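You operate a simulated robot arm through the tools that you are given. There is no shell and no other tool.

Carry out the task below with a simulated two-armed robot. There is one attempt and no reset: what you move stays moved.

JOB
Fold and crease the white napkin, then lay it on the wafer slate.
Fine: the cream wafer goes on the slate too.

Only the result counts: the job must be done as asked and must still hold three seconds after the hand-in. Knocking over, shifting, dropping, spilling or breaking anything else fails it. Flat cloth is picked up by pressing the open fingertips on it (5 to 10 N) and closing them slowly along it; thin cloth reads only 2 to 8 mm in the jaws.

ROBOT AND FRAMES
Two 7-joint arms with two-finger grippers on one trunk that stands fixed in place. Base frame: the origin is at the foot of the trunk, x ahead of it, y to its left, z up; the work surface is at about z = 95. Lengths are in cm, angles in degrees, forces in N, time in s.
The left shoulder is at [3.3, 17.4, 127.8], the right one opposite. With the tool pointing down near the work surface each hand reaches from about 20 to 84 cm from the base axis, measured 20 degrees to its own side. Payload 2.94 kg a hand.
The TCP of each hand is the grasp point between the finger pads, 3 cm short of the fingertips. In the tool frame z runs along the fingers and y along their closing line. The gripper opens to 13.8 cm; its body begins 10.9 cm behind the TCP.
Orientation is that of the tool frame in the base frame, as a unit quaternion [x, y, z, w]. With the fingers straight down and closing along the base's y, the tool's x points along the base's -x, its y along +y and its z along -z.

CONTROLS
- The arms move only by the tool send_rows. It takes "left_increments", "right_increments" or both (then of equal length, played together; a hand with none holds still); each is text: rows parted by semicolons, each of 6 numbers parted by spaces: the shift along the tool's x, y, z in cm, then the turn, a rotation vector about the tool's x, y, z in degrees. In form: dx dy dz ax ay az; .... A call has 1 to 20 rows; each row shifts and turns the commanded pose from where the row before left it, along the tool's axes as they then stand. "left_claw" and "right_claw" are, for a hand that has rows, the closure, from 0 (fully open) to 1 (shut), set as the call begins (left out, the last holds). A row lasts 0.2 s, in which the tool goes at most 5 cm and 8.6 degrees; a call with a longer step from one row to the next is refused whole, and so is a gripper value outside its range. A pose out of reach is approached as far as the arm can. The call stops where the force on the tool passes 40 N (or 10 N more than at its start, if that is more) or the arm is blocked; 0.2 s more then pass. The fingers move at their own pace (about 4.5 cm/s each) and stop on an object; they squeeze with about 24 N. The grip force told is the motor's: it shows also when the fingers shut on nothing. Time passes only in rows, and 0.2 s behind the last, so rows that do not move let the fingers close. The reply holds the time, the measured pose of the TCP, the force on the tool along the base axes, the opening and the grip force, in the units named above and with some noise, with the torque about the TCP (base axes, N m) and any sound that the robot's microphone picked up, and new pictures: "show" is both (left out), scene, wrist or none (wrist: the cameras of the hands that moved).
- Cameras (640 x 400 px; columns grow to the right, rows downward): "scene" is now at [8.13, -3.12, 175.39]; the picture's right is [-0.38, -0.93, -0.00], its down [-0.69, 0.28, -0.67] and it looks along [0.62, -0.25, -0.74] (base axes); focal length 333 px, centre (320, 200). "left" rides on the left gripper at [7.1, -1.9, -14.6] in its tool frame; the picture's right is [0.26, 0.97, 0.00], its down [-0.85, 0.23, -0.48] and it looks along [-0.46, 0.12, 0.88] (tool axes); focal length 280 px, centre (320, 200). "right" rides on the right gripper at [7.1, 1.9, -14.6] in its tool frame; the picture's right is [-0.26, 0.97, 0.00], its down [-0.85, -0.23, -0.48] and it looks along [-0.46, -0.12, 0.88] (tool axes); focal length 280 px, centre (320, 200). There is no depth. A picture from a camera that has moved, and an enlarged one, comes with that camera's place and axes in the base frame and with its lens.
- move_column(by): moves the trunk up (or, below 0, down) by that many cm; the arms and the scene camera ride with it, the base frame stays. It gives what a move gives, with no picture.
- pan_tilt(pan, tilt): turns the head with the scene camera to pan (to the left, within 120 degrees either way) and tilt (down, from -29 to 69), counted from straight ahead of the robot (the tilt from the chest, where the trunk bows). It gives what a move gives, and a new picture of the scene camera.
- enlarge(camera, box): a new picture of the part [left, top, right, bottom] of that camera's present view, enlarged. It takes no simulated time.
- job_done(): hands the job in; it is judged then, once.

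Nothing tells you positions but the pictures and the camera data. Unless the task says otherwise, let go and move clear before handing in.

The tools are called after ">>>" as name(argument=value, ...) on one line, values as JSON. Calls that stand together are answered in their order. send_rows: Moves the arms, as the interface text tells. Its arguments: {"type":"object","properties":{"left_increments":{"type":"string"},"left_claw":{"type":"number"},"right_increments":{"type":"string"},"right_claw":{"type":"number"},"show":{"type":"string","enum":["both","scene","wrist","none"]}},"required":[]} The other tools are called the same way: move_column (by) moves the trunk up or down; pan_tilt (pan, tilt) turns the head that bears the scene camera; enlarge (camera, box) takes an enlarged picture of a part of a camera's view; job_done () hands the job in.

At the start:

```text
clock: 0.0
left_tool_pos: [58.06, -9.44, 135.09]
left_orientation: [-0.001, 1.0, 0.0, 0.0]
left_wrist_force: [-0.1, 0.8, -1.0]
left_torque: [-0.02, 0.0, 0.01]
left_width: 13.79
left_grasp_force: 0.0
right_tool_pos: [37.53, -49.28, 122.95]
right_orientation: [0.0, 1.0, -0.001, 0.0]
right_wrist_force: [-0.7, -0.1, 1.7]
right_torque: [-0.02, 0.01, 0.03]
right_width: 13.8
right_grasp_force: 0.0
trunk travel left (down, up): [-45.0, 28.4]
head pan, tilt (commanded): [-22.2, 48.0]
```

scene: 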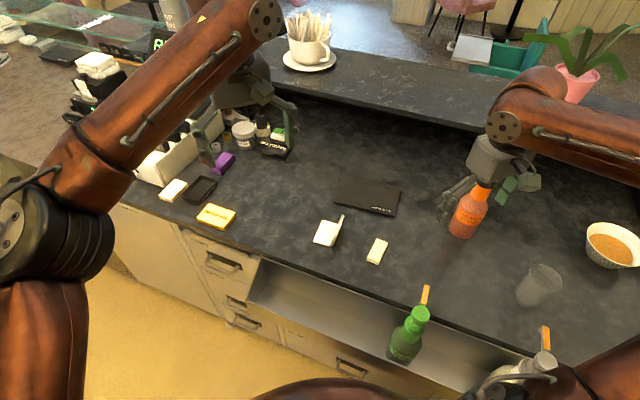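
right: 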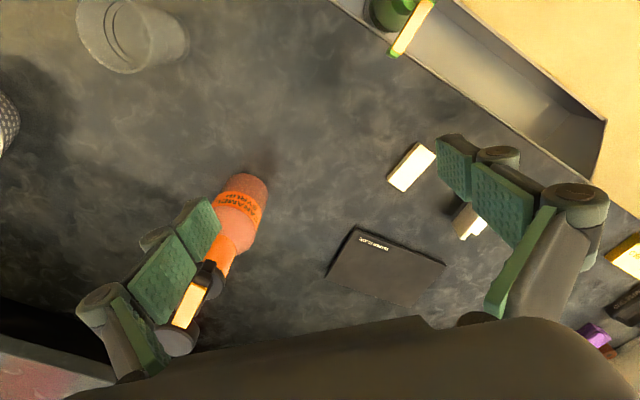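
left: 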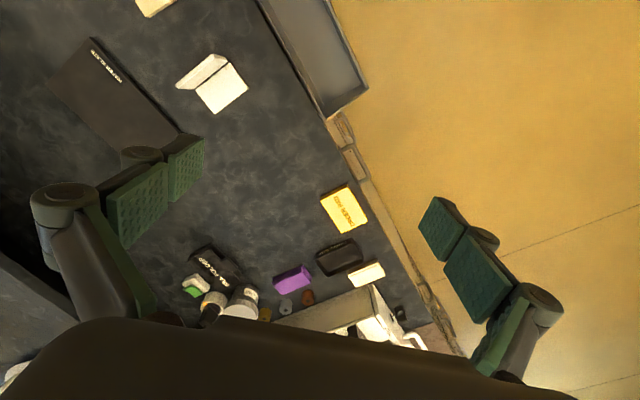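

I see a white, half-folded napkin-like item near the middle of the counter, a black slate just beyond it, and a cream wafer-like block to its right. First I will look closer at these.

>>> enlarge(camera="scene", box=[280, 160, 440, 280])

>>> enlarge(camera="left", box=[40, 0, 280, 150])

>>> enlarge(camera="right", box=[300, 120, 500, 320])

>>> enlarge(camera="scene", box=[140, 100, 300, 240])

```text
3.33 times, centred on (360, 220) of scene
camera zoom: at [8.13, -3.12, 175.39], right [-0.38, -0.93, 0.0], down [-0.69, 0.28, -0.67], along [0.62, -0.25, -0.74], focal length 1111 px, centre (187, 133)
```

zoom: 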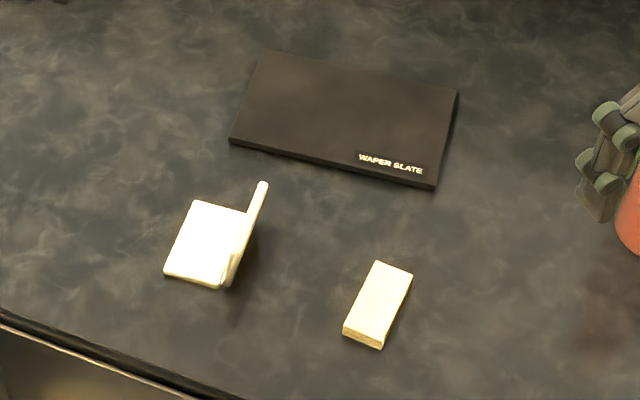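

```text
2.67 times, centred on (160, 75) of left
camera zoom: at [51.06, -11.4, 149.63], right [-0.26, 0.96, 0.0], down [0.85, 0.23, 0.48], along [0.46, 0.13, -0.88], focal length 748 px, centre (747, 533)
```

zoom: 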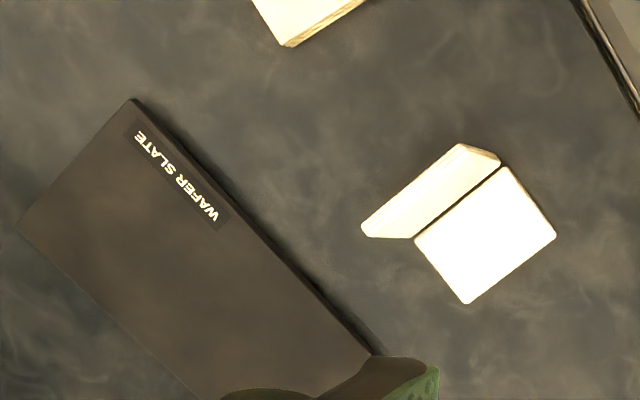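

```text
2.00 times, centred on (400, 220) of right
camera zoom: at [30.46, -47.49, 137.49], right [0.26, 0.97, 0.0], down [0.85, -0.23, 0.48], along [0.46, -0.12, -0.88], focal length 561 px, centre (160, 160)
```

zoom: 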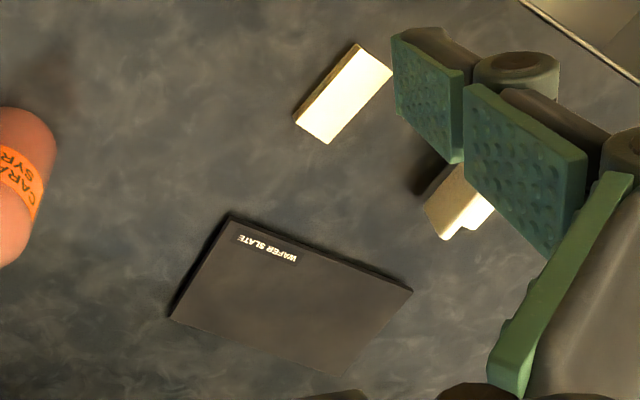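

```text
2.86 times, centred on (220, 170) of scene
camera zoom: at [8.13, -3.12, 175.39], right [-0.38, -0.93, 0.0], down [-0.69, 0.28, -0.67], along [0.62, -0.25, -0.74], focal length 952 px, centre (606, 286)
```

zoom: 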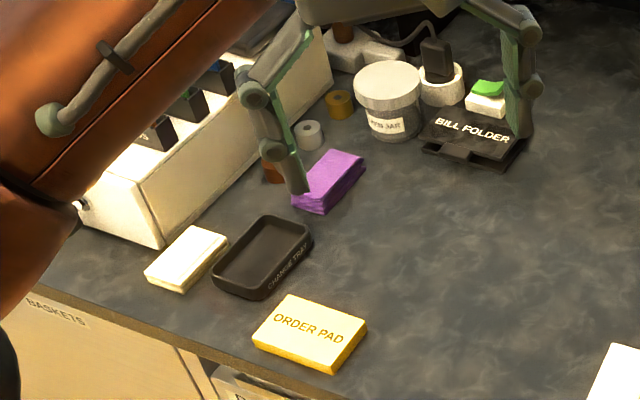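

The half-open white piece (hinge roughly from (57,-26) to (64,-31.5), one panel standing) looks like the napkin, and the slate centre seems to be near (70.6,-45). I want closer looks at the two cream blocks to be sure which one is the wafer.

>>> enlarge(camera="scene", box=[355, 225, 405, 275])

>>> enlarge(camera="scene", box=[150, 160, 220, 220])

>>> enlarge(camera="scene", box=[300, 200, 360, 255])

>>> enlarge(camera="left", box=[180, 170, 420, 330])

>>> enlarge(camera="left", box=[120, 0, 280, 120])

```text
8.00 times, centred on (380, 250) of scene
camera zoom: at [8.13, -3.12, 175.39], right [-0.38, -0.93, 0.0], down [-0.69, 0.28, -0.67], along [0.62, -0.25, -0.74], focal length 2666 px, centre (-160, -200)
```

zoom: 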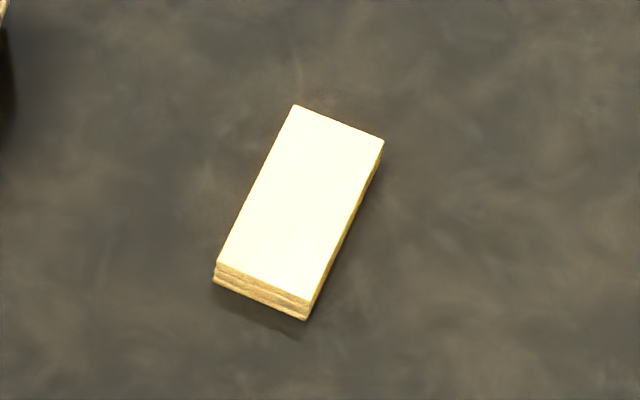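

```text
6.67 times, centred on (185, 190) of scene
camera zoom: at [8.13, -3.12, 175.39], right [-0.38, -0.93, 0.0], down [-0.69, 0.28, -0.67], along [0.62, -0.25, -0.74], focal length 2222 px, centre (1220, 267)
```

zoom: 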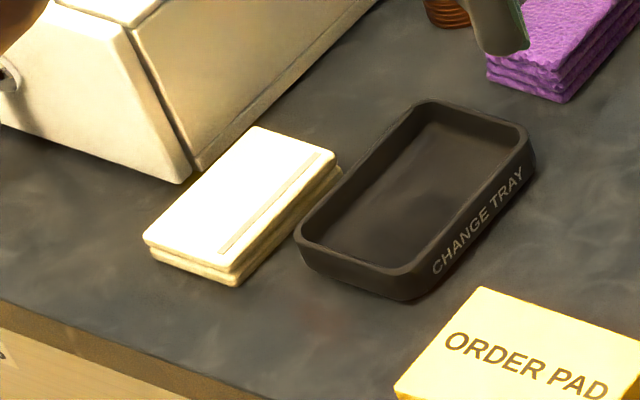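

```text
7.27 times, centred on (330, 228) of scene
camera zoom: at [8.13, -3.12, 175.39], right [-0.38, -0.93, 0.0], down [-0.69, 0.28, -0.67], along [0.62, -0.25, -0.74], focal length 2424 px, centre (247, 0)
```

zoom: 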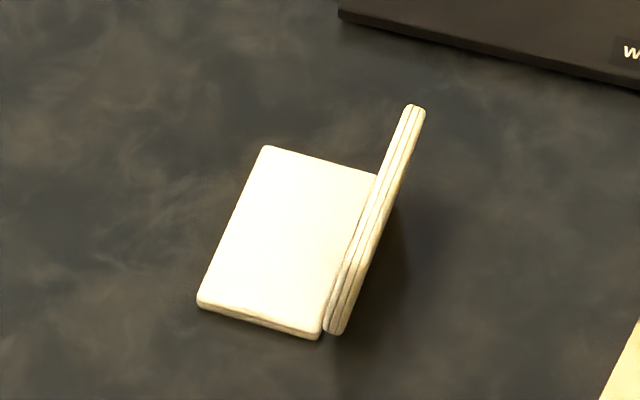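

```text
2.50 times, centred on (300, 250) of left
camera zoom: at [51.06, -11.4, 149.63], right [-0.26, 0.96, 0.0], down [0.85, 0.23, 0.48], along [0.46, 0.13, -0.88], focal length 701 px, centre (370, 75)
```

zoom: 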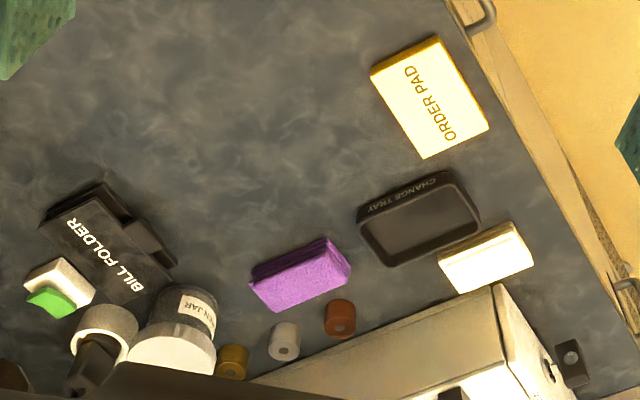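

```text
3.33 times, centred on (200, 60) of left
camera zoom: at [51.06, -11.4, 149.63], right [-0.26, 0.96, 0.0], down [0.85, 0.23, 0.48], along [0.46, 0.13, -0.88], focal length 935 px, centre (720, 667)
```

zoom: 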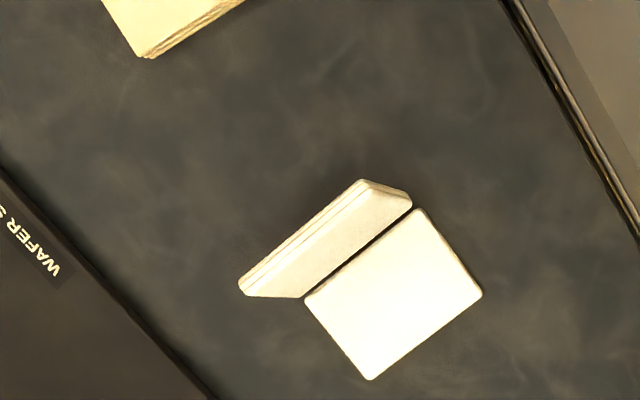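

The block near the slate with layered sides is the cream wafer, and the open two-panel piece is the white napkin. Its free panel stands about 17° past vertical. I'll close the right hand, turn it so it closes along the direction across the hinge, and bring it above the outer side of the standing panel.

>>> send_rows(right_increments="0 0 0 0 0 7.86; 0 0 0 0 0 7.86; 0 0 0 0 0 7.86; 0 0 0 0 0 7.86; 0 0 0 0 0 7.86; -0.81 4.38 0 0 0 0; -0.81 4.38 0 0 0 0; -0.81 4.38 0 0 0 0; -0.81 4.38 0 0 0 0; -0.81 4.38 0 0 0 0; -0.81 4.38 0 0 0 0; 0 0 0 0 0 0", right_claw=1, show="both")

```text
clock: 2.6
left_tool_pos: [57.96, -9.52, 135.15]
left_orientation: [0.0, 1.0, 0.0, 0.001]
left_wrist_force: [-0.7, -0.7, -0.2]
left_torque: [-0.02, -0.02, -0.01]
left_width: 13.81
left_grasp_force: 0.1
right_tool_pos: [57.8, -32.03, 122.88]
right_orientation: [0.337, 0.941, 0.0, 0.001]
right_wrist_force: [0.2, -0.9, 0.0]
right_torque: [-0.03, -0.06, -0.01]
right_width: 0.0
right_grasp_force: 23.6
trunk travel left (down, up): [-45.0, 28.4]
head pan, tilt (commanded): [-22.2, 48.0]
camera scene: at [7.93, -3.0, 175.41], right [-0.38, -0.93, 0.0], down [-0.69, 0.28, -0.67], along [0.62, -0.25, -0.74], focal length 333 px, centre (320, 200)
camera right: at [53.5, -26.16, 137.66], right [0.81, 0.58, 0.0], down [0.51, -0.72, 0.48], along [0.28, -0.39, -0.88], focal length 280 px, centre (320, 200)
```

scene: 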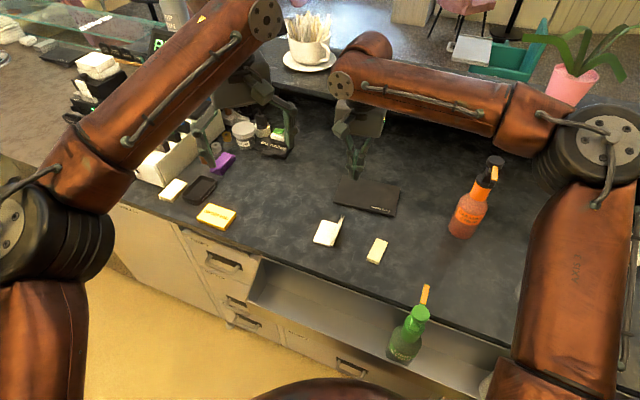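
right: 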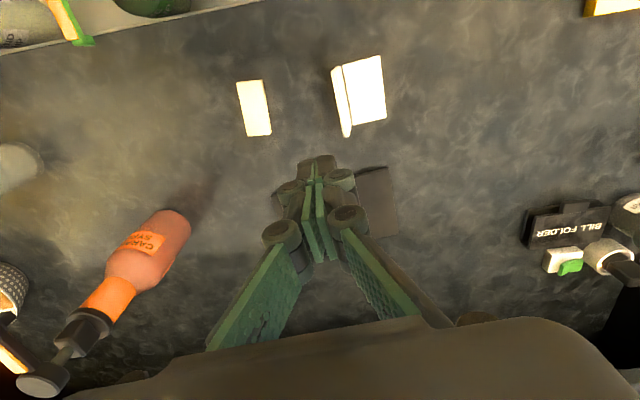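

The right hand is closed and above the outer side of the napkin. I'll look closer through the wrist camera to refine where the hinge is.

>>> enlarge(camera="right", box=[220, 30, 420, 155])

>>> enlarge(camera="right", box=[220, 140, 420, 265])

>>> enlarge(camera="scene", box=[290, 100, 410, 260])

```text
3.20 times, centred on (320, 92) of right
camera zoom: at [53.5, -26.16, 137.66], right [0.81, 0.58, 0.0], down [0.51, -0.72, 0.48], along [0.28, -0.39, -0.88], focal length 897 px, centre (320, 544)
```

zoom: 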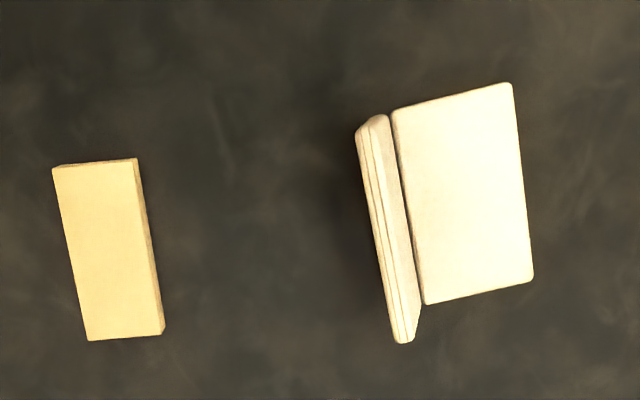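

```text
3.20 times, centred on (320, 202) of right
camera zoom: at [53.5, -26.16, 137.66], right [0.81, 0.58, 0.0], down [0.51, -0.72, 0.48], along [0.28, -0.39, -0.88], focal length 897 px, centre (320, 192)
```

zoom: 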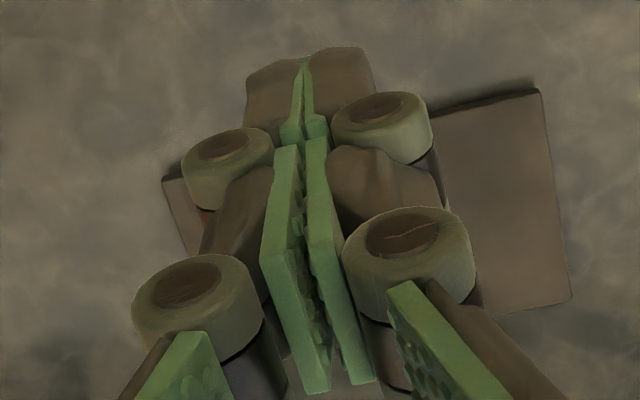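

```text
2.50 times, centred on (350, 180) of scene
camera zoom: at [7.93, -3.0, 175.41], right [-0.38, -0.93, 0.0], down [-0.69, 0.28, -0.67], along [0.62, -0.25, -0.74], focal length 833 px, centre (245, 250)
```

zoom: 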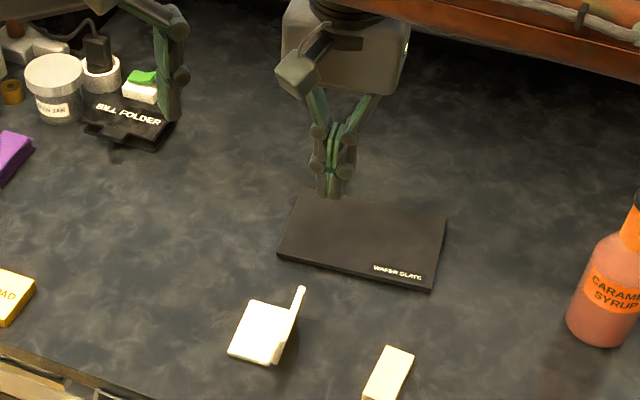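

My estimate holds from three views: hinge midpoint about (60.3,-28.8), hinge direction about (0.755,-0.656). I'll back off a bit outward, straighten the yaw and lower the closed fingers beside the standing panel.

>>> send_rows(right_increments="0 -1.4 0 0 0 1.7; 0 0 4 0 0 0; 0 0 4 0 0 0; 0 0 4 0 0 0; 0 0 4 0 0 0; 0 0 3 0 0 0; 0 0 2 0 0 0; 0 0 0 0 0 0", right_claw=1, show="both")

```text
clock: 4.4
left_tool_pos: [58.06, -9.5, 135.08]
left_orientation: [-0.002, 1.0, 0.001, 0.0]
left_wrist_force: [0.3, 0.0, 0.1]
left_torque: [-0.01, 0.0, -0.02]
left_width: 13.8
left_grasp_force: 0.0
right_tool_pos: [55.16, -34.2, 102.81]
right_orientation: [0.349, 0.937, 0.0, 0.001]
right_wrist_force: [0.2, 0.2, -0.5]
right_torque: [0.01, -0.01, 0.01]
right_width: 0.01
right_grasp_force: 23.9
right hand out of reach, approached as far as the arm can: row 6, 7
trunk travel left (down, up): [-45.0, 28.4]
head pan, tilt (commanded): [-22.2, 48.0]
camera scene: at [8.13, -3.12, 175.39], right [-0.38, -0.93, 0.0], down [-0.69, 0.28, -0.67], along [0.62, -0.25, -0.74], focal length 333 px, centre (320, 200)
camera right: at [51.0, -28.15, 117.43], right [0.83, 0.56, 0.0], down [0.49, -0.73, 0.48], along [0.27, -0.39, -0.88], focal length 280 px, centre (320, 200)
```

scene: 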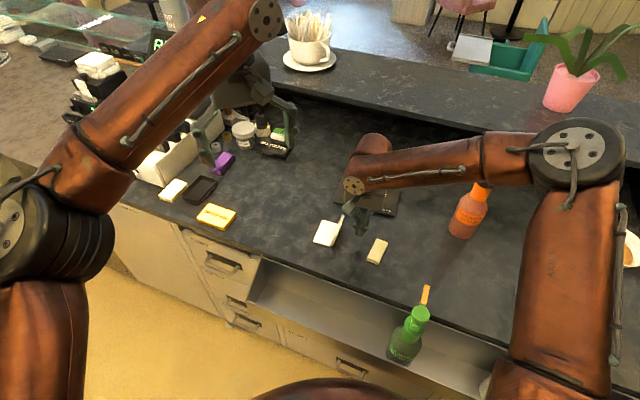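
right: 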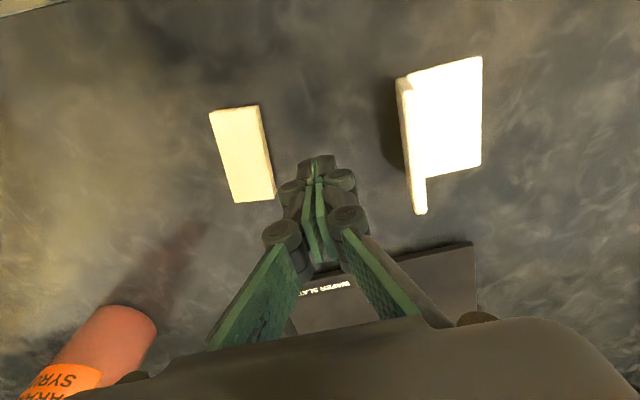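

Rows 6–7 were out of reach with this wrist yaw, so the hand stopped a little short (no contact made). I'll rise and turn the wrist by -90°, so that the fingers close along the hinge line; then two half-open fingers can push the panel evenly.

>>> send_rows(right_increments="0 0 -4 0 0 0; 0 0 -4 0 0 0; 0 0 -3 0 0 0; 0 0 0 0 0 -8.2; 0 0 0 0 0 -8.2; 0 0 0 0 0 -8.2; 0 0 0 0 0 -8.2; 0 0 0 0 0 -8.2; 0 0 0 0 0 -8.2; 0 0 0 0 0 -8.2; 0 0 0 0 0 -8.2; 0 0 0 0 0 -8.2; 0 0 0 0 0 -8.2; 0 0 0 0 0 -8; 0 0 0 0 0 0", right_claw=0.62, show="both")

```text
clock: 7.6
left_tool_pos: [58.12, -9.54, 134.97]
left_orientation: [-0.001, 1.0, 0.001, 0.0]
left_wrist_force: [0.6, -0.1, 0.0]
left_torque: [0.0, -0.02, -0.01]
left_width: 13.8
left_grasp_force: 0.1
right_tool_pos: [55.25, -34.0, 113.72]
right_orientation: [-0.416, 0.909, 0.001, 0.0]
right_wrist_force: [0.5, 0.5, 0.2]
right_torque: [0.02, -0.01, 0.01]
right_width: 5.22
right_grasp_force: 0.1
trunk travel left (down, up): [-45.0, 28.4]
head pan, tilt (commanded): [-22.2, 48.0]
camera scene: at [8.14, -3.11, 175.39], right [-0.38, -0.93, 0.0], down [-0.69, 0.28, -0.67], along [0.62, -0.25, -0.74], focal length 333 px, centre (320, 200)
camera right: at [49.12, -38.2, 128.44], right [-0.56, 0.83, 0.0], down [0.73, 0.49, 0.48], along [0.39, 0.27, -0.88], focal length 280 px, centre (320, 200)
```

scene: 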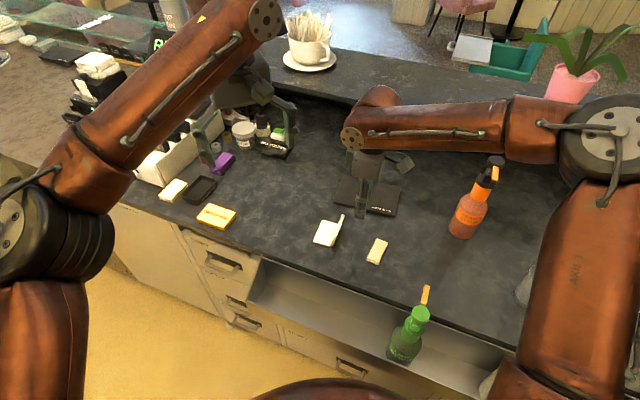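
right: 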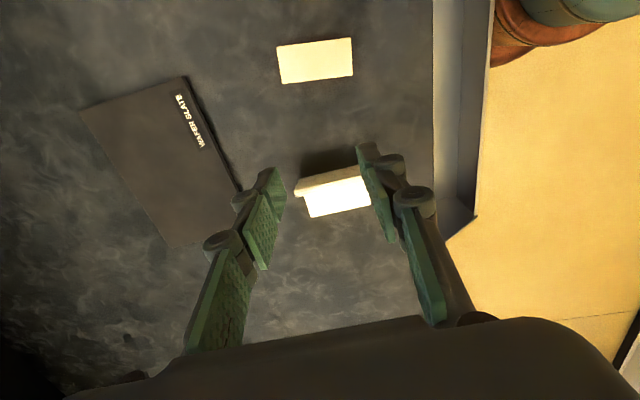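

The wrist is now turned and the two fingers (5.2 cm apart) line up with the hinge line. I'll move closer and descend beside the standing panel.

>>> send_rows(right_increments="-1.2 -0.4 0 0 0 0; -1.2 0 0 0 0 0; 0 0 4 0 0 0; 0 0 4 0 0 0; 0 0 2.5 0 0 0; 0 0 1.5 0 0 0; 0 0 0 0 0 0", right_claw=0.62, show="both")

```text
clock: 9.2
left_tool_pos: [58.11, -9.4, 135.0]
left_orientation: [0.0, 1.0, 0.001, 0.0]
left_wrist_force: [-0.1, 0.4, -0.1]
left_torque: [-0.01, 0.06, -0.04]
left_width: 13.8
left_grasp_force: 0.0
right_tool_pos: [54.8, -33.31, 102.9]
right_orientation: [-0.415, 0.91, 0.001, 0.0]
right_wrist_force: [-0.1, -0.3, 0.0]
right_torque: [0.02, 0.02, 0.03]
right_width: 5.25
right_grasp_force: 0.2
right hand out of reach, approached as far as the arm can: row 4, 5, 6
trunk travel left (down, up): [-45.0, 28.4]
head pan, tilt (commanded): [-22.2, 48.0]
camera scene: at [8.13, -3.09, 175.39], right [-0.38, -0.93, 0.0], down [-0.69, 0.28, -0.67], along [0.62, -0.25, -0.74], focal length 333 px, centre (320, 200)
camera right: at [48.65, -37.59, 117.5], right [-0.56, 0.83, 0.0], down [0.73, 0.49, 0.48], along [0.4, 0.27, -0.88], focal length 280 px, centre (320, 200)
```

scene: 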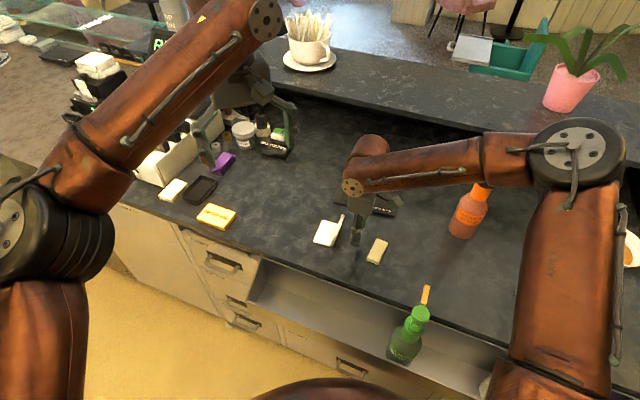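
right: 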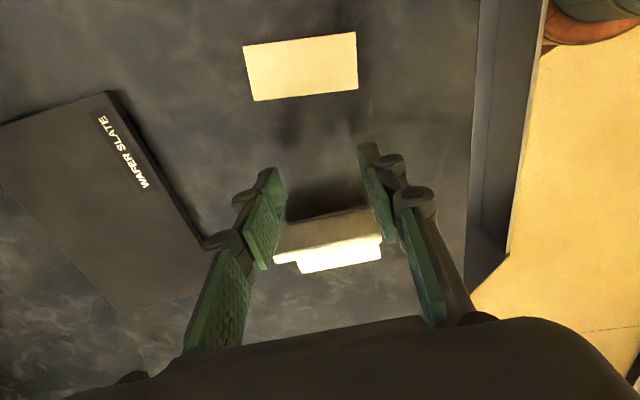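

The hand stopped short again at the same spot, so the arm itself can't get lower here with the trunk at this height. I'll raise the hand and then consider lowering the trunk; before that I'll look around the right arm with the head camera for things it could touch.

>>> send_rows(right_increments="0 0 -4.5 0 0 0; 0 0 -4.5 0 0 0; 0 0 -4.5 0 0 0; 0 0 -4.5 0 0 0; 0 0 0 0 0 0", right_claw=0.62, show="none")

>>> pan_tilt(pan=-60, tilt=55)

>>> pan_tilt(pan=20, tilt=60)

```text
clock: 10.4
left_tool_pos: [58.24, -9.64, 135.01]
left_orientation: [-0.001, 1.0, 0.0, -0.001]
left_wrist_force: [-0.5, 0.4, 0.1]
left_torque: [0.02, 0.03, -0.03]
left_width: 13.81
left_grasp_force: 0.0
right_tool_pos: [54.98, -33.66, 120.92]
right_orientation: [-0.414, 0.91, 0.0, -0.001]
right_wrist_force: [1.5, -0.1, 0.2]
right_torque: [0.04, 0.02, 0.01]
right_width: 5.26
right_grasp_force: 0.1
trunk travel left (down, up): [-45.0, 28.4]
head pan, tilt (commanded): [-22.2, 48.0]
```

```text
clock: 11.4
left_tool_pos: [58.1, -9.56, 135.08]
left_orientation: [-0.001, 1.0, 0.001, 0.0]
left_wrist_force: [0.5, 1.0, 0.2]
left_torque: [0.03, -0.03, -0.02]
left_width: 13.8
left_grasp_force: 0.2
right_tool_pos: [54.99, -33.41, 120.93]
right_orientation: [-0.415, 0.91, 0.0, 0.0]
right_wrist_force: [0.0, 0.4, -0.4]
right_torque: [0.01, -0.04, 0.01]
right_width: 5.26
right_grasp_force: 0.1
trunk travel left (down, up): [-45.0, 28.4]
head pan, tilt (commanded): [-60.0, 55.0]
camera scene: at [4.46, -6.38, 174.46], right [-0.87, -0.5, 0.0], down [-0.41, 0.71, -0.57], along [0.29, -0.5, -0.82], focal length 333 px, centre (320, 200)
```

scene: 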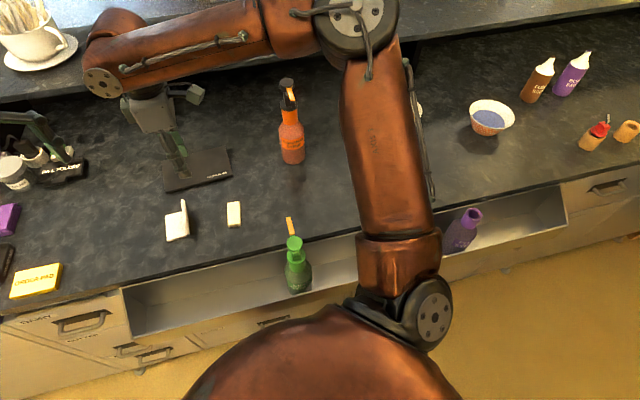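

```text
clock: 13.0
left_tool_pos: [58.24, -9.51, 135.09]
left_orientation: [-0.001, 1.0, 0.001, 0.0]
left_wrist_force: [0.4, 0.0, 0.3]
left_torque: [0.02, 0.0, -0.03]
left_width: 13.78
left_grasp_force: 0.0
right_tool_pos: [54.92, -33.45, 120.84]
right_orientation: [-0.415, 0.91, 0.0, -0.001]
right_wrist_force: [0.7, 0.6, 0.0]
right_torque: [0.0, -0.01, -0.02]
right_width: 5.22
right_grasp_force: 0.0
trunk travel left (down, up): [-45.0, 28.4]
head pan, tilt (commanded): [20.0, 60.0]
camera scene: at [7.11, 2.15, 173.86], right [0.34, -0.94, 0.0], down [-0.81, -0.3, -0.5], along [0.47, 0.17, -0.87], focal length 333 px, centre (320, 200)
```

scene: 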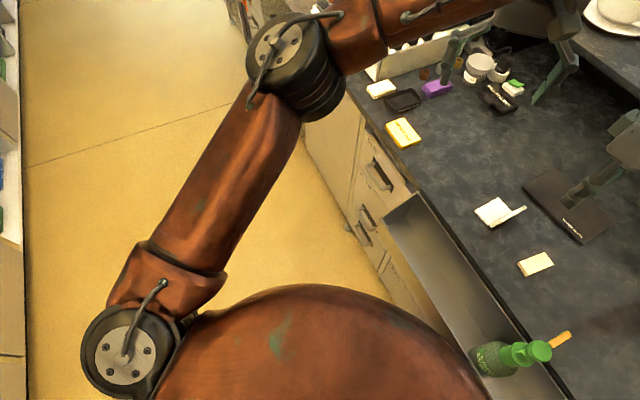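

The trough in front holds a few pump bottles below the right arm, but the upper arm and elbow look to be well above them (arm around z 140-150 there, bottle tops around 118). Lowering the trunk 12 cm keeps a clear margin, so I'll do that in two steps and look between them.

>>> move_column(by=-6)

>>> pan_tilt(pan=-45, tilt=60)

```text
clock: 14.0
left_tool_pos: [58.11, -9.48, 129.19]
left_orientation: [-0.001, 1.0, 0.0, 0.001]
left_wrist_force: [0.3, -0.4, -0.3]
left_torque: [0.04, 0.0, -0.03]
left_width: 13.79
left_grasp_force: 0.1
right_tool_pos: [54.8, -33.59, 114.96]
right_orientation: [-0.415, 0.91, 0.0, 0.0]
right_wrist_force: [0.2, 0.1, 0.5]
right_torque: [0.01, 0.01, 0.01]
right_width: 5.24
right_grasp_force: 0.0
trunk travel left (down, up): [-39.0, 34.4]
head pan, tilt (commanded): [20.0, 60.0]
```

```text
clock: 15.3
left_tool_pos: [58.08, -9.46, 129.04]
left_orientation: [-0.002, 1.0, 0.001, 0.0]
left_wrist_force: [0.5, 0.8, -0.5]
left_torque: [0.02, -0.02, -0.01]
left_width: 13.79
left_grasp_force: 0.1
right_tool_pos: [54.91, -33.63, 114.88]
right_orientation: [-0.415, 0.91, 0.001, 0.0]
right_wrist_force: [1.3, -0.3, 0.5]
right_torque: [0.0, 0.01, 0.03]
right_width: 5.22
right_grasp_force: 0.0
trunk travel left (down, up): [-39.0, 34.4]
head pan, tilt (commanded): [-45.0, 60.0]
camera scene: at [7.68, -4.85, 167.85], right [-0.71, -0.71, 0.0], down [-0.61, 0.61, -0.5], along [0.35, -0.35, -0.87], focal length 333 px, centre (320, 200)
```

scene: 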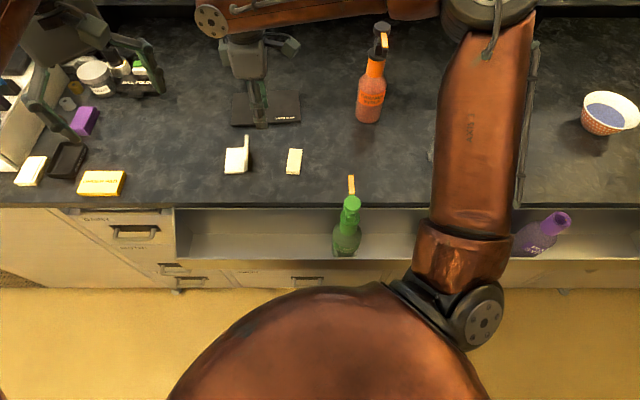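

Nothing was touched; the arm is clear of the bottles. I'll lower the trunk another 8 cm and look again.

>>> move_column(by=-8)

>>> pan_tilt(pan=-28, tilt=50)

```text
clock: 16.5
left_tool_pos: [58.02, -9.49, 121.1]
left_orientation: [0.0, 1.0, -0.001, 0.001]
left_wrist_force: [-1.3, 0.1, -0.4]
left_torque: [0.0, -0.05, 0.01]
left_width: 13.83
left_grasp_force: 0.0
right_tool_pos: [54.79, -33.58, 107.04]
right_orientation: [-0.414, 0.91, 0.001, 0.0]
right_wrist_force: [0.3, -1.2, -0.2]
right_torque: [0.01, -0.01, -0.01]
right_width: 5.22
right_grasp_force: 0.1
trunk travel left (down, up): [-31.0, 42.4]
head pan, tilt (commanded): [-45.0, 60.0]
```

```text
clock: 17.3
left_tool_pos: [58.23, -9.52, 121.08]
left_orientation: [-0.001, 1.0, 0.0, 0.0]
left_wrist_force: [0.4, 0.3, 0.3]
left_torque: [0.03, 0.02, -0.01]
left_width: 13.81
left_grasp_force: 0.0
right_tool_pos: [54.88, -33.68, 106.96]
right_orientation: [-0.414, 0.91, 0.001, 0.0]
right_wrist_force: [0.1, 0.5, -0.1]
right_torque: [-0.01, 0.03, -0.02]
right_width: 5.26
right_grasp_force: 0.0
trunk travel left (down, up): [-31.0, 42.4]
head pan, tilt (commanded): [-28.0, 50.0]
camera scene: at [13.86, -3.77, 161.02], right [-0.47, -0.88, 0.0], down [-0.68, 0.36, -0.64], along [0.57, -0.3, -0.77], focal length 333 px, centre (320, 200)
```

scene: 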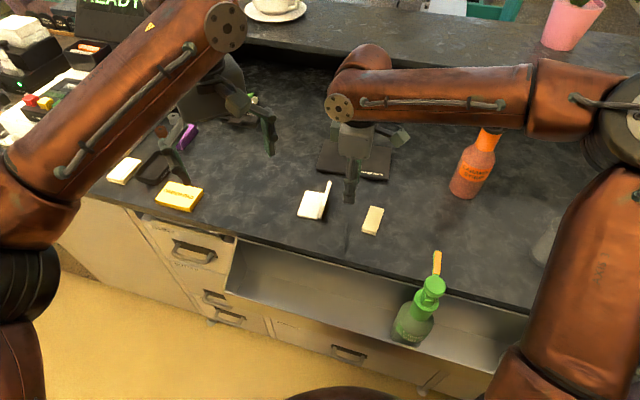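

The trunk is now 14 cm lower with everything still in place. I'll lift the left hand out of the way and lower the right fingers beside the standing panel.

>>> send_rows(left_increments="0 2 -2 0 0 0; 0 2 -2 0 0 0; 0 2 -2 0 0 0; 0 2 -2 0 0 0; 0 1 -2 0 0 0; 0 0 0 0 0 0", right_increments="0 -0.9 1 0 0 0; -1 0 1.5 0 0 0; -0.8 0 1.5 0 0 0; 0 0 1 0 0 0; 0 0 0.5 0 0 0; 0 0 0 0 0 0", right_claw=0.62, show="both")

```text
clock: 18.7
left_tool_pos: [58.05, -0.48, 131.07]
left_orientation: [-0.001, 1.0, 0.0, -0.001]
left_wrist_force: [-0.6, -0.3, -0.5]
left_torque: [-0.03, 0.02, 0.02]
left_width: 13.79
left_grasp_force: 0.2
right_tool_pos: [56.67, -32.83, 101.42]
right_orientation: [-0.416, 0.909, 0.001, -0.001]
right_wrist_force: [0.8, 1.1, -0.1]
right_torque: [0.0, -0.02, 0.02]
right_width: 5.23
right_grasp_force: 0.0
trunk travel left (down, up): [-31.0, 42.4]
head pan, tilt (commanded): [-28.0, 50.0]
camera scene: at [13.91, -3.72, 161.01], right [-0.47, -0.88, 0.0], down [-0.68, 0.36, -0.64], along [0.57, -0.3, -0.77], focal length 333 px, centre (320, 200)
camera right: at [50.52, -36.99, 116.03], right [-0.56, 0.83, 0.0], down [0.73, 0.49, 0.48], along [0.39, 0.27, -0.88], focal length 280 px, centre (320, 200)
camera left: at [51.12, -2.28, 145.65], right [-0.26, 0.96, 0.0], down [0.85, 0.23, 0.47], along [0.46, 0.12, -0.88], focal length 280 px, centre (320, 200)
```

scene: 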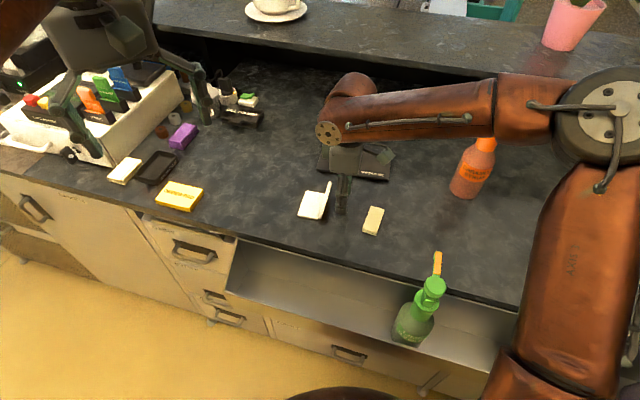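
right: 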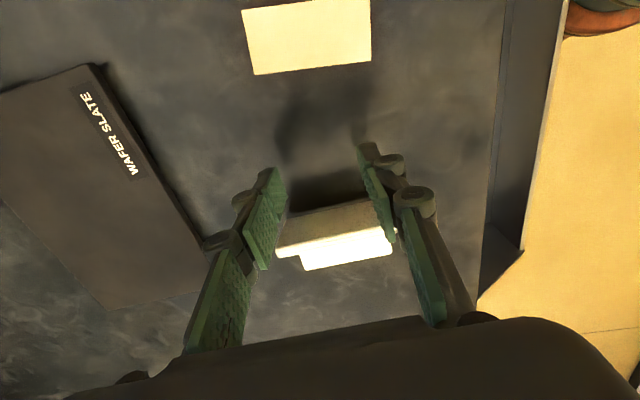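
left: 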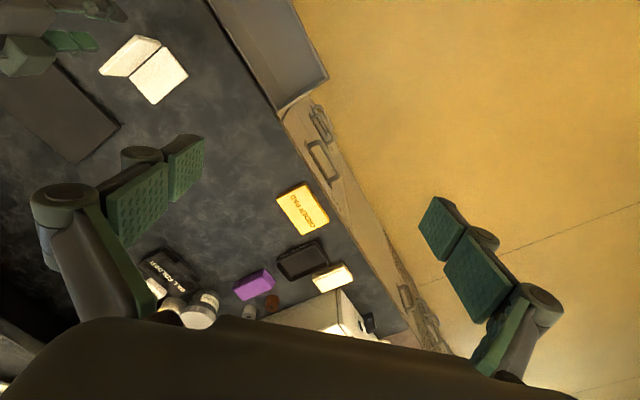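

The fingers are now at the right height just outside the standing panel (about 5.4 cm from the hinge line). I'll push slowly toward the panel and check contact.

>>> send_rows(right_increments="-0.5 0 0 0 0 0; -0.5 0 0 0 0 0; -0.4 0 0 0 0 0; -0.4 0 0 0 0 0; -0.4 0 0 0 0 0; -0.4 0 0 0 0 0", right_claw=0.62, show="both")

>>> enlarge(camera="left", box=[40, 0, 240, 130])

>>> enlarge(camera="scene", box=[280, 140, 400, 240])

```text
clock: 20.1
left_tool_pos: [58.13, -0.41, 131.15]
left_orientation: [-0.002, 1.0, 0.0, 0.001]
left_wrist_force: [0.0, 1.1, 0.2]
left_torque: [0.01, 0.0, -0.01]
left_width: 13.8
left_grasp_force: 0.2
right_tool_pos: [58.34, -30.82, 101.33]
right_orientation: [-0.415, 0.91, 0.001, 0.0]
right_wrist_force: [-0.4, 1.1, -0.4]
right_torque: [-0.02, 0.0, 0.0]
right_width: 5.25
right_grasp_force: 0.0
trunk travel left (down, up): [-31.0, 42.4]
head pan, tilt (commanded): [-28.0, 50.0]
camera scene: at [13.86, -3.73, 161.02], right [-0.47, -0.88, 0.0], down [-0.68, 0.36, -0.64], along [0.57, -0.3, -0.77], focal length 333 px, centre (320, 200)
camera right: at [52.2, -35.08, 116.07], right [-0.56, 0.83, 0.0], down [0.73, 0.49, 0.47], along [0.39, 0.27, -0.88], focal length 280 px, centre (320, 200)
```

scene: 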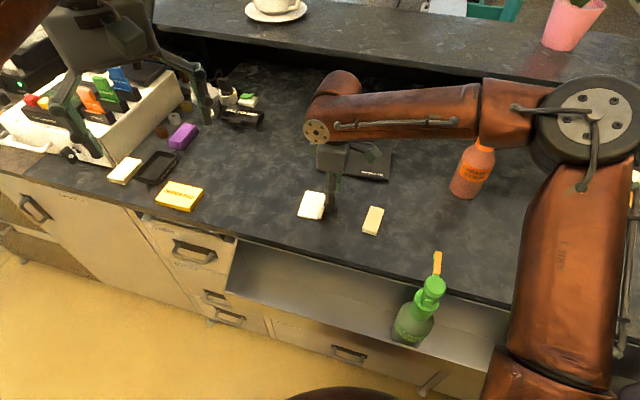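
right: 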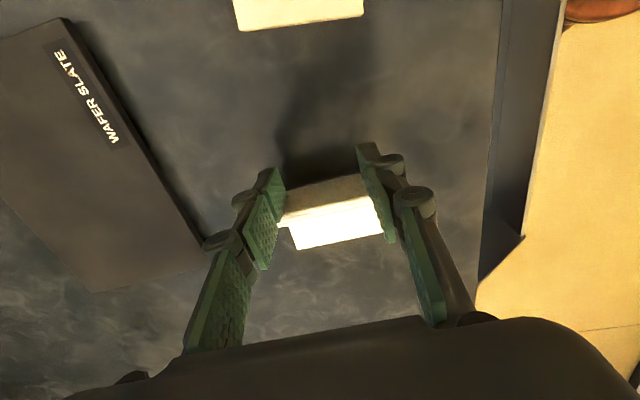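

```text
3.08 times, centred on (140, 65) of left
camera zoom: at [51.07, -2.33, 145.66], right [-0.26, 0.96, 0.0], down [0.85, 0.23, 0.48], along [0.46, 0.13, -0.88], focal length 863 px, centre (874, 615)
```

zoom: 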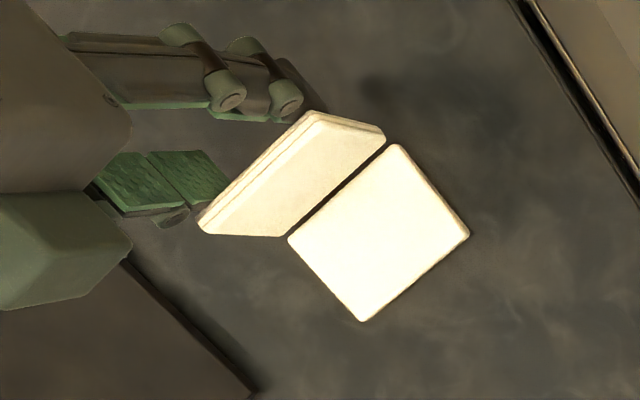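

```text
4.00 times, centred on (340, 190) of scene
camera zoom: at [13.86, -3.73, 161.02], right [-0.47, -0.88, 0.0], down [-0.68, 0.36, -0.64], along [0.57, -0.3, -0.77], focal length 1333 px, centre (240, 240)
```

zoom: 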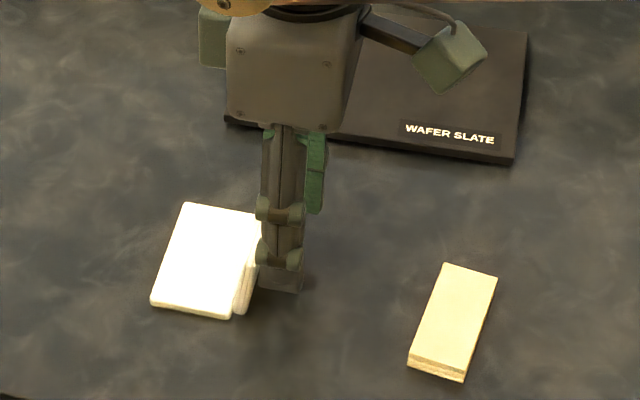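

The fingertips are about touching the outer face. I'll keep pushing slowly over the hinge.

>>> send_rows(right_increments="-0.3 0 0 0 0 0; -0.3 0 0 0 0 0; -0.3 0 0 0 0 0; -0.3 0 0 0 0 0; -0.3 0 0 0 0 0", right_claw=0.62, show="wrist")

>>> enlarge(camera="left", box=[40, 0, 240, 130])

>>> enlarge(camera="scene", box=[280, 140, 400, 240])

```text
clock: 21.3
left_tool_pos: [58.1, -0.42, 131.17]
left_orientation: [-0.001, 1.0, 0.001, 0.0]
left_wrist_force: [0.1, 1.0, 0.6]
left_torque: [-0.01, 0.01, 0.02]
left_width: 13.8
left_grasp_force: 0.1
right_tool_pos: [59.32, -29.75, 101.38]
right_orientation: [-0.415, 0.91, 0.001, 0.0]
right_wrist_force: [-0.3, 0.4, -0.7]
right_torque: [-0.01, -0.01, 0.0]
right_width: 5.27
right_grasp_force: 0.1
trunk travel left (down, up): [-31.0, 42.4]
head pan, tilt (commanded): [-28.0, 50.0]
camera right: at [53.14, -33.89, 116.04], right [-0.56, 0.83, 0.0], down [0.73, 0.49, 0.48], along [0.39, 0.27, -0.88], focal length 280 px, centre (320, 200)
```

right: 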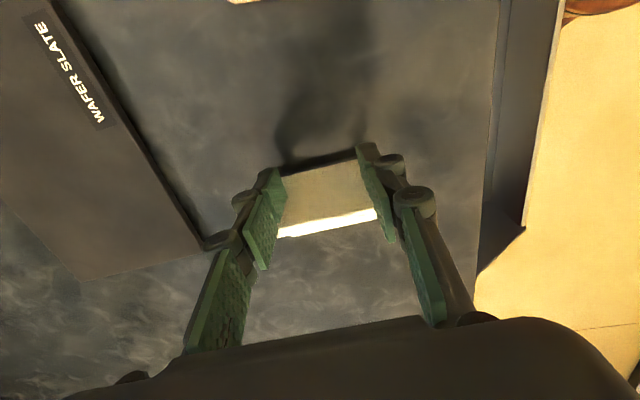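

```text
3.08 times, centred on (140, 65) of left
camera zoom: at [51.06, -2.32, 145.66], right [-0.26, 0.96, 0.0], down [0.85, 0.23, 0.48], along [0.46, 0.13, -0.88], focal length 863 px, centre (874, 615)
```

zoom: 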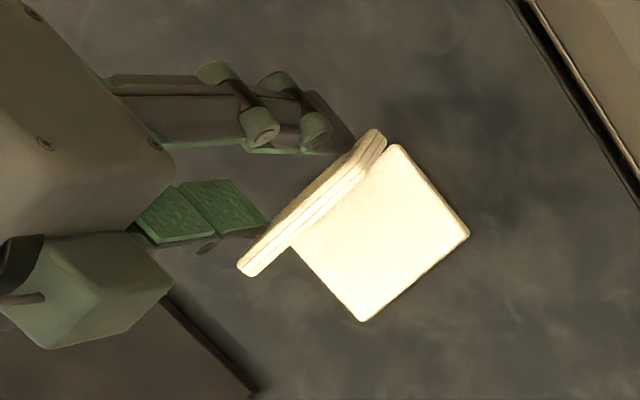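

```text
4.00 times, centred on (340, 190) of scene
camera zoom: at [13.86, -3.73, 161.02], right [-0.47, -0.88, 0.0], down [-0.68, 0.36, -0.64], along [0.57, -0.3, -0.77], focal length 1333 px, centre (240, 240)
```

zoom: 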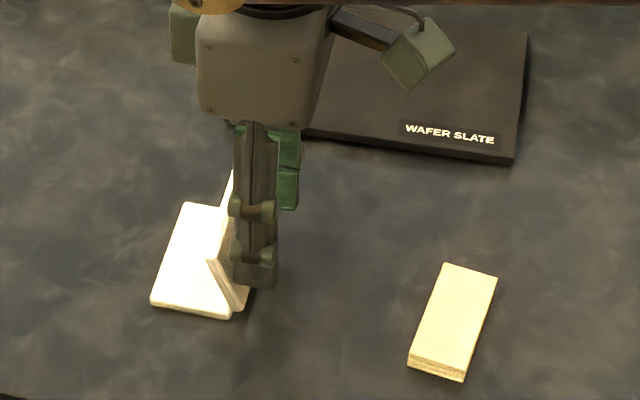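

The panel is swinging over and the base panel isn't sliding. I'll carry on sweeping across while gradually lowering.

>>> send_rows(right_increments="-0.4 0 0 0 0 0; -0.4 0 0 0 0 0; -0.4 0 0 0 0 0; -0.4 0 0 0 0 0; -0.4 0 0 0 0 0; -0.3 0 0.2 0 0 0; -0.3 0 0.2 0 0 0; -0.3 0 0.2 0 0 0", right_claw=0.62, show="wrist")

>>> enlarge(camera="left", box=[40, 0, 240, 130])

>>> enlarge(camera="scene", box=[280, 140, 400, 240])

```text
clock: 23.1
left_tool_pos: [58.21, -0.47, 131.13]
left_orientation: [-0.001, 1.0, 0.0, 0.001]
left_wrist_force: [0.6, -0.5, 0.1]
left_torque: [-0.01, 0.02, 0.03]
left_width: 13.82
left_grasp_force: 0.1
right_tool_pos: [60.61, -28.15, 101.29]
right_orientation: [-0.414, 0.91, 0.0, 0.0]
right_wrist_force: [-0.2, 0.3, 1.1]
right_torque: [0.0, -0.02, 0.0]
right_width: 5.24
right_grasp_force: 0.0
right hand out of reach, approached as far as the arm can: row 6, 8
trunk travel left (down, up): [-31.0, 42.4]
head pan, tilt (commanded): [-28.0, 50.0]
camera right: at [54.42, -32.36, 115.92], right [-0.56, 0.83, 0.0], down [0.73, 0.49, 0.48], along [0.4, 0.27, -0.88], focal length 280 px, centre (320, 200)
```

right: 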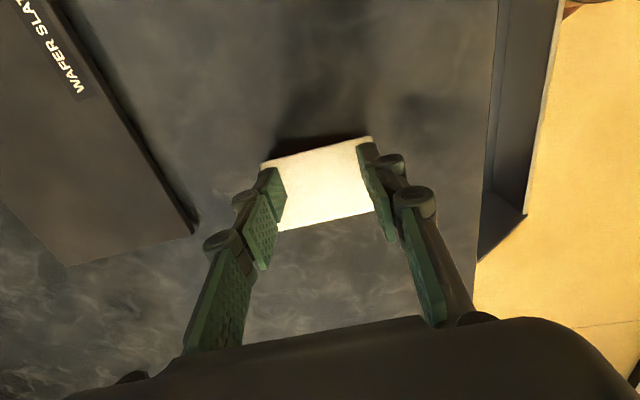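

```text
3.08 times, centred on (140, 65) of left
camera zoom: at [51.05, -2.32, 145.67], right [-0.26, 0.96, 0.0], down [0.85, 0.23, 0.48], along [0.46, 0.13, -0.88], focal length 863 px, centre (874, 615)
```

zoom: 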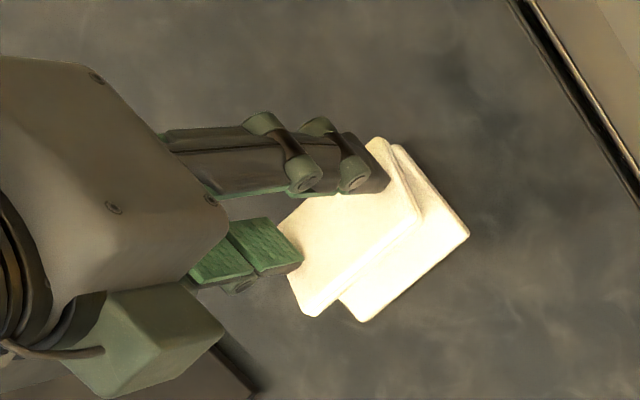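

```text
4.00 times, centred on (340, 190) of scene
camera zoom: at [13.84, -3.73, 161.03], right [-0.47, -0.88, 0.0], down [-0.68, 0.36, -0.64], along [0.57, -0.3, -0.77], focal length 1333 px, centre (240, 240)
```

zoom: 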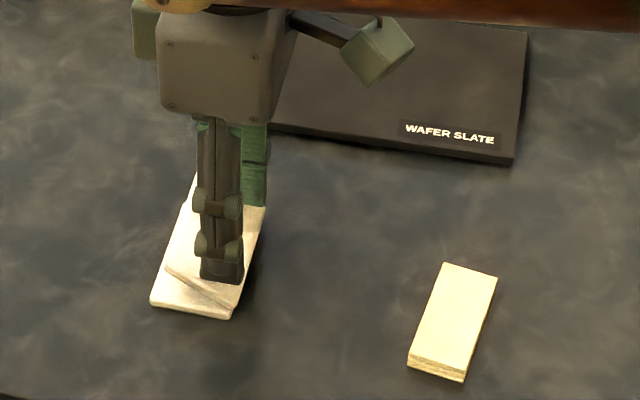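

The panel is now folded past 45° and held by the fingertips; the arm is again at its limit, so I'll lower the trunk a little to bring the fingers and panel down further.

>>> move_column(by=-1.0)

>>> enlarge(camera="left", box=[40, 0, 240, 130])

>>> enlarge(camera="scene", box=[280, 140, 400, 240])

```text
clock: 23.7
left_tool_pos: [57.97, -0.5, 130.15]
left_orientation: [0.0, 1.0, -0.001, 0.0]
left_wrist_force: [-0.4, 1.0, 0.2]
left_torque: [0.01, -0.09, -0.01]
left_width: 13.83
left_grasp_force: 0.2
right_tool_pos: [60.52, -28.17, 100.29]
right_orientation: [-0.416, 0.91, 0.001, 0.0]
right_wrist_force: [-0.2, 1.0, -0.3]
right_torque: [0.04, -0.01, 0.0]
right_width: 5.25
right_grasp_force: 0.0
trunk travel left (down, up): [-30.0, 43.4]
head pan, tilt (commanded): [-28.0, 50.0]
```

```text
3.08 times, centred on (140, 65) of left
camera zoom: at [50.96, -2.36, 144.69], right [-0.26, 0.96, 0.0], down [0.85, 0.23, 0.48], along [0.46, 0.13, -0.88], focal length 863 px, centre (874, 615)
```

zoom: 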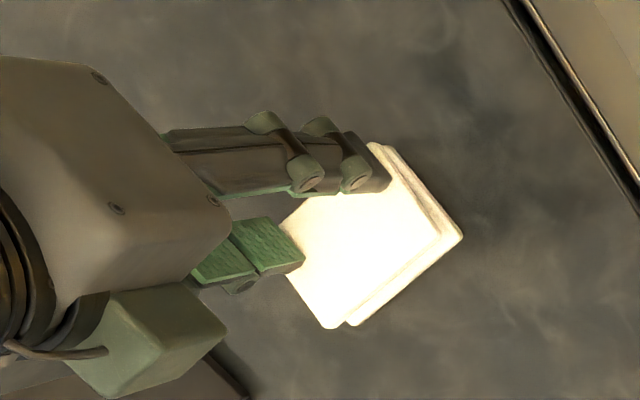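

```text
4.00 times, centred on (340, 190) of scene
camera zoom: at [14.37, -3.73, 160.02], right [-0.47, -0.88, 0.0], down [-0.68, 0.36, -0.64], along [0.57, -0.3, -0.77], focal length 1333 px, centre (240, 240)
```

zoom: 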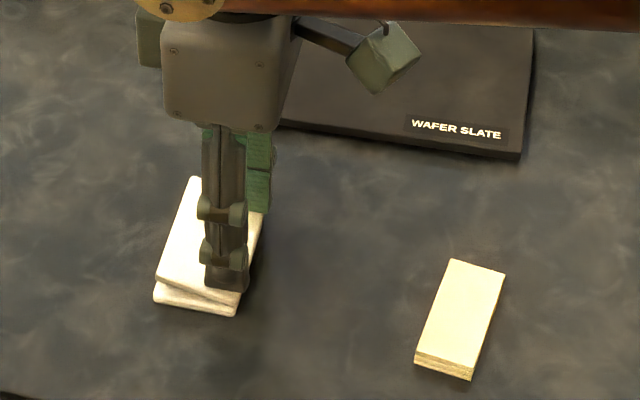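

The panel is nearly closed (about 25°) and forces are tiny. I'll continue lowering in small steps.

>>> move_column(by=-0.6)

>>> enlarge(camera="scene", box=[280, 140, 400, 240])

```text
clock: 24.2
left_tool_pos: [58.11, -0.39, 129.48]
left_orientation: [-0.001, 1.0, 0.0, 0.0]
left_wrist_force: [0.1, 1.2, -0.1]
left_torque: [0.0, -0.02, -0.01]
left_width: 13.78
left_grasp_force: 0.0
right_tool_pos: [60.55, -28.13, 99.71]
right_orientation: [-0.414, 0.91, 0.0, 0.001]
right_wrist_force: [0.9, 0.7, 9.1]
right_torque: [0.02, -0.03, -0.02]
right_width: 5.3
right_grasp_force: 0.4
trunk travel left (down, up): [-29.4, 44.0]
head pan, tilt (commanded): [-28.0, 50.0]
```

```text
4.00 times, centred on (340, 190) of scene
camera zoom: at [14.77, -3.68, 159.41], right [-0.47, -0.88, 0.0], down [-0.68, 0.36, -0.64], along [0.57, -0.3, -0.77], focal length 1333 px, centre (240, 240)
```

zoom: 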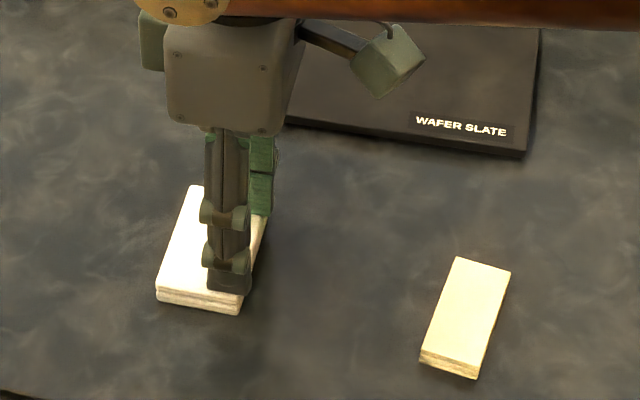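

The napkin is folded flat with 9 N on it. I'll press a bit more to crease it firmly.

>>> move_column(by=-0.1)

```text
clock: 24.7
left_tool_pos: [58.09, -0.45, 129.49]
left_orientation: [-0.001, 1.0, 0.0, 0.0]
left_wrist_force: [-0.6, 0.8, 0.5]
left_torque: [0.01, 0.02, 0.01]
left_width: 13.81
left_grasp_force: 0.2
right_tool_pos: [60.6, -28.1, 99.77]
right_orientation: [-0.415, 0.91, -0.001, 0.001]
right_wrist_force: [2.3, 0.2, 17.6]
right_torque: [-0.06, -0.09, -0.05]
right_width: 5.38
right_grasp_force: 3.7
trunk travel left (down, up): [-29.3, 44.1]
head pan, tilt (commanded): [-28.0, 50.0]
```

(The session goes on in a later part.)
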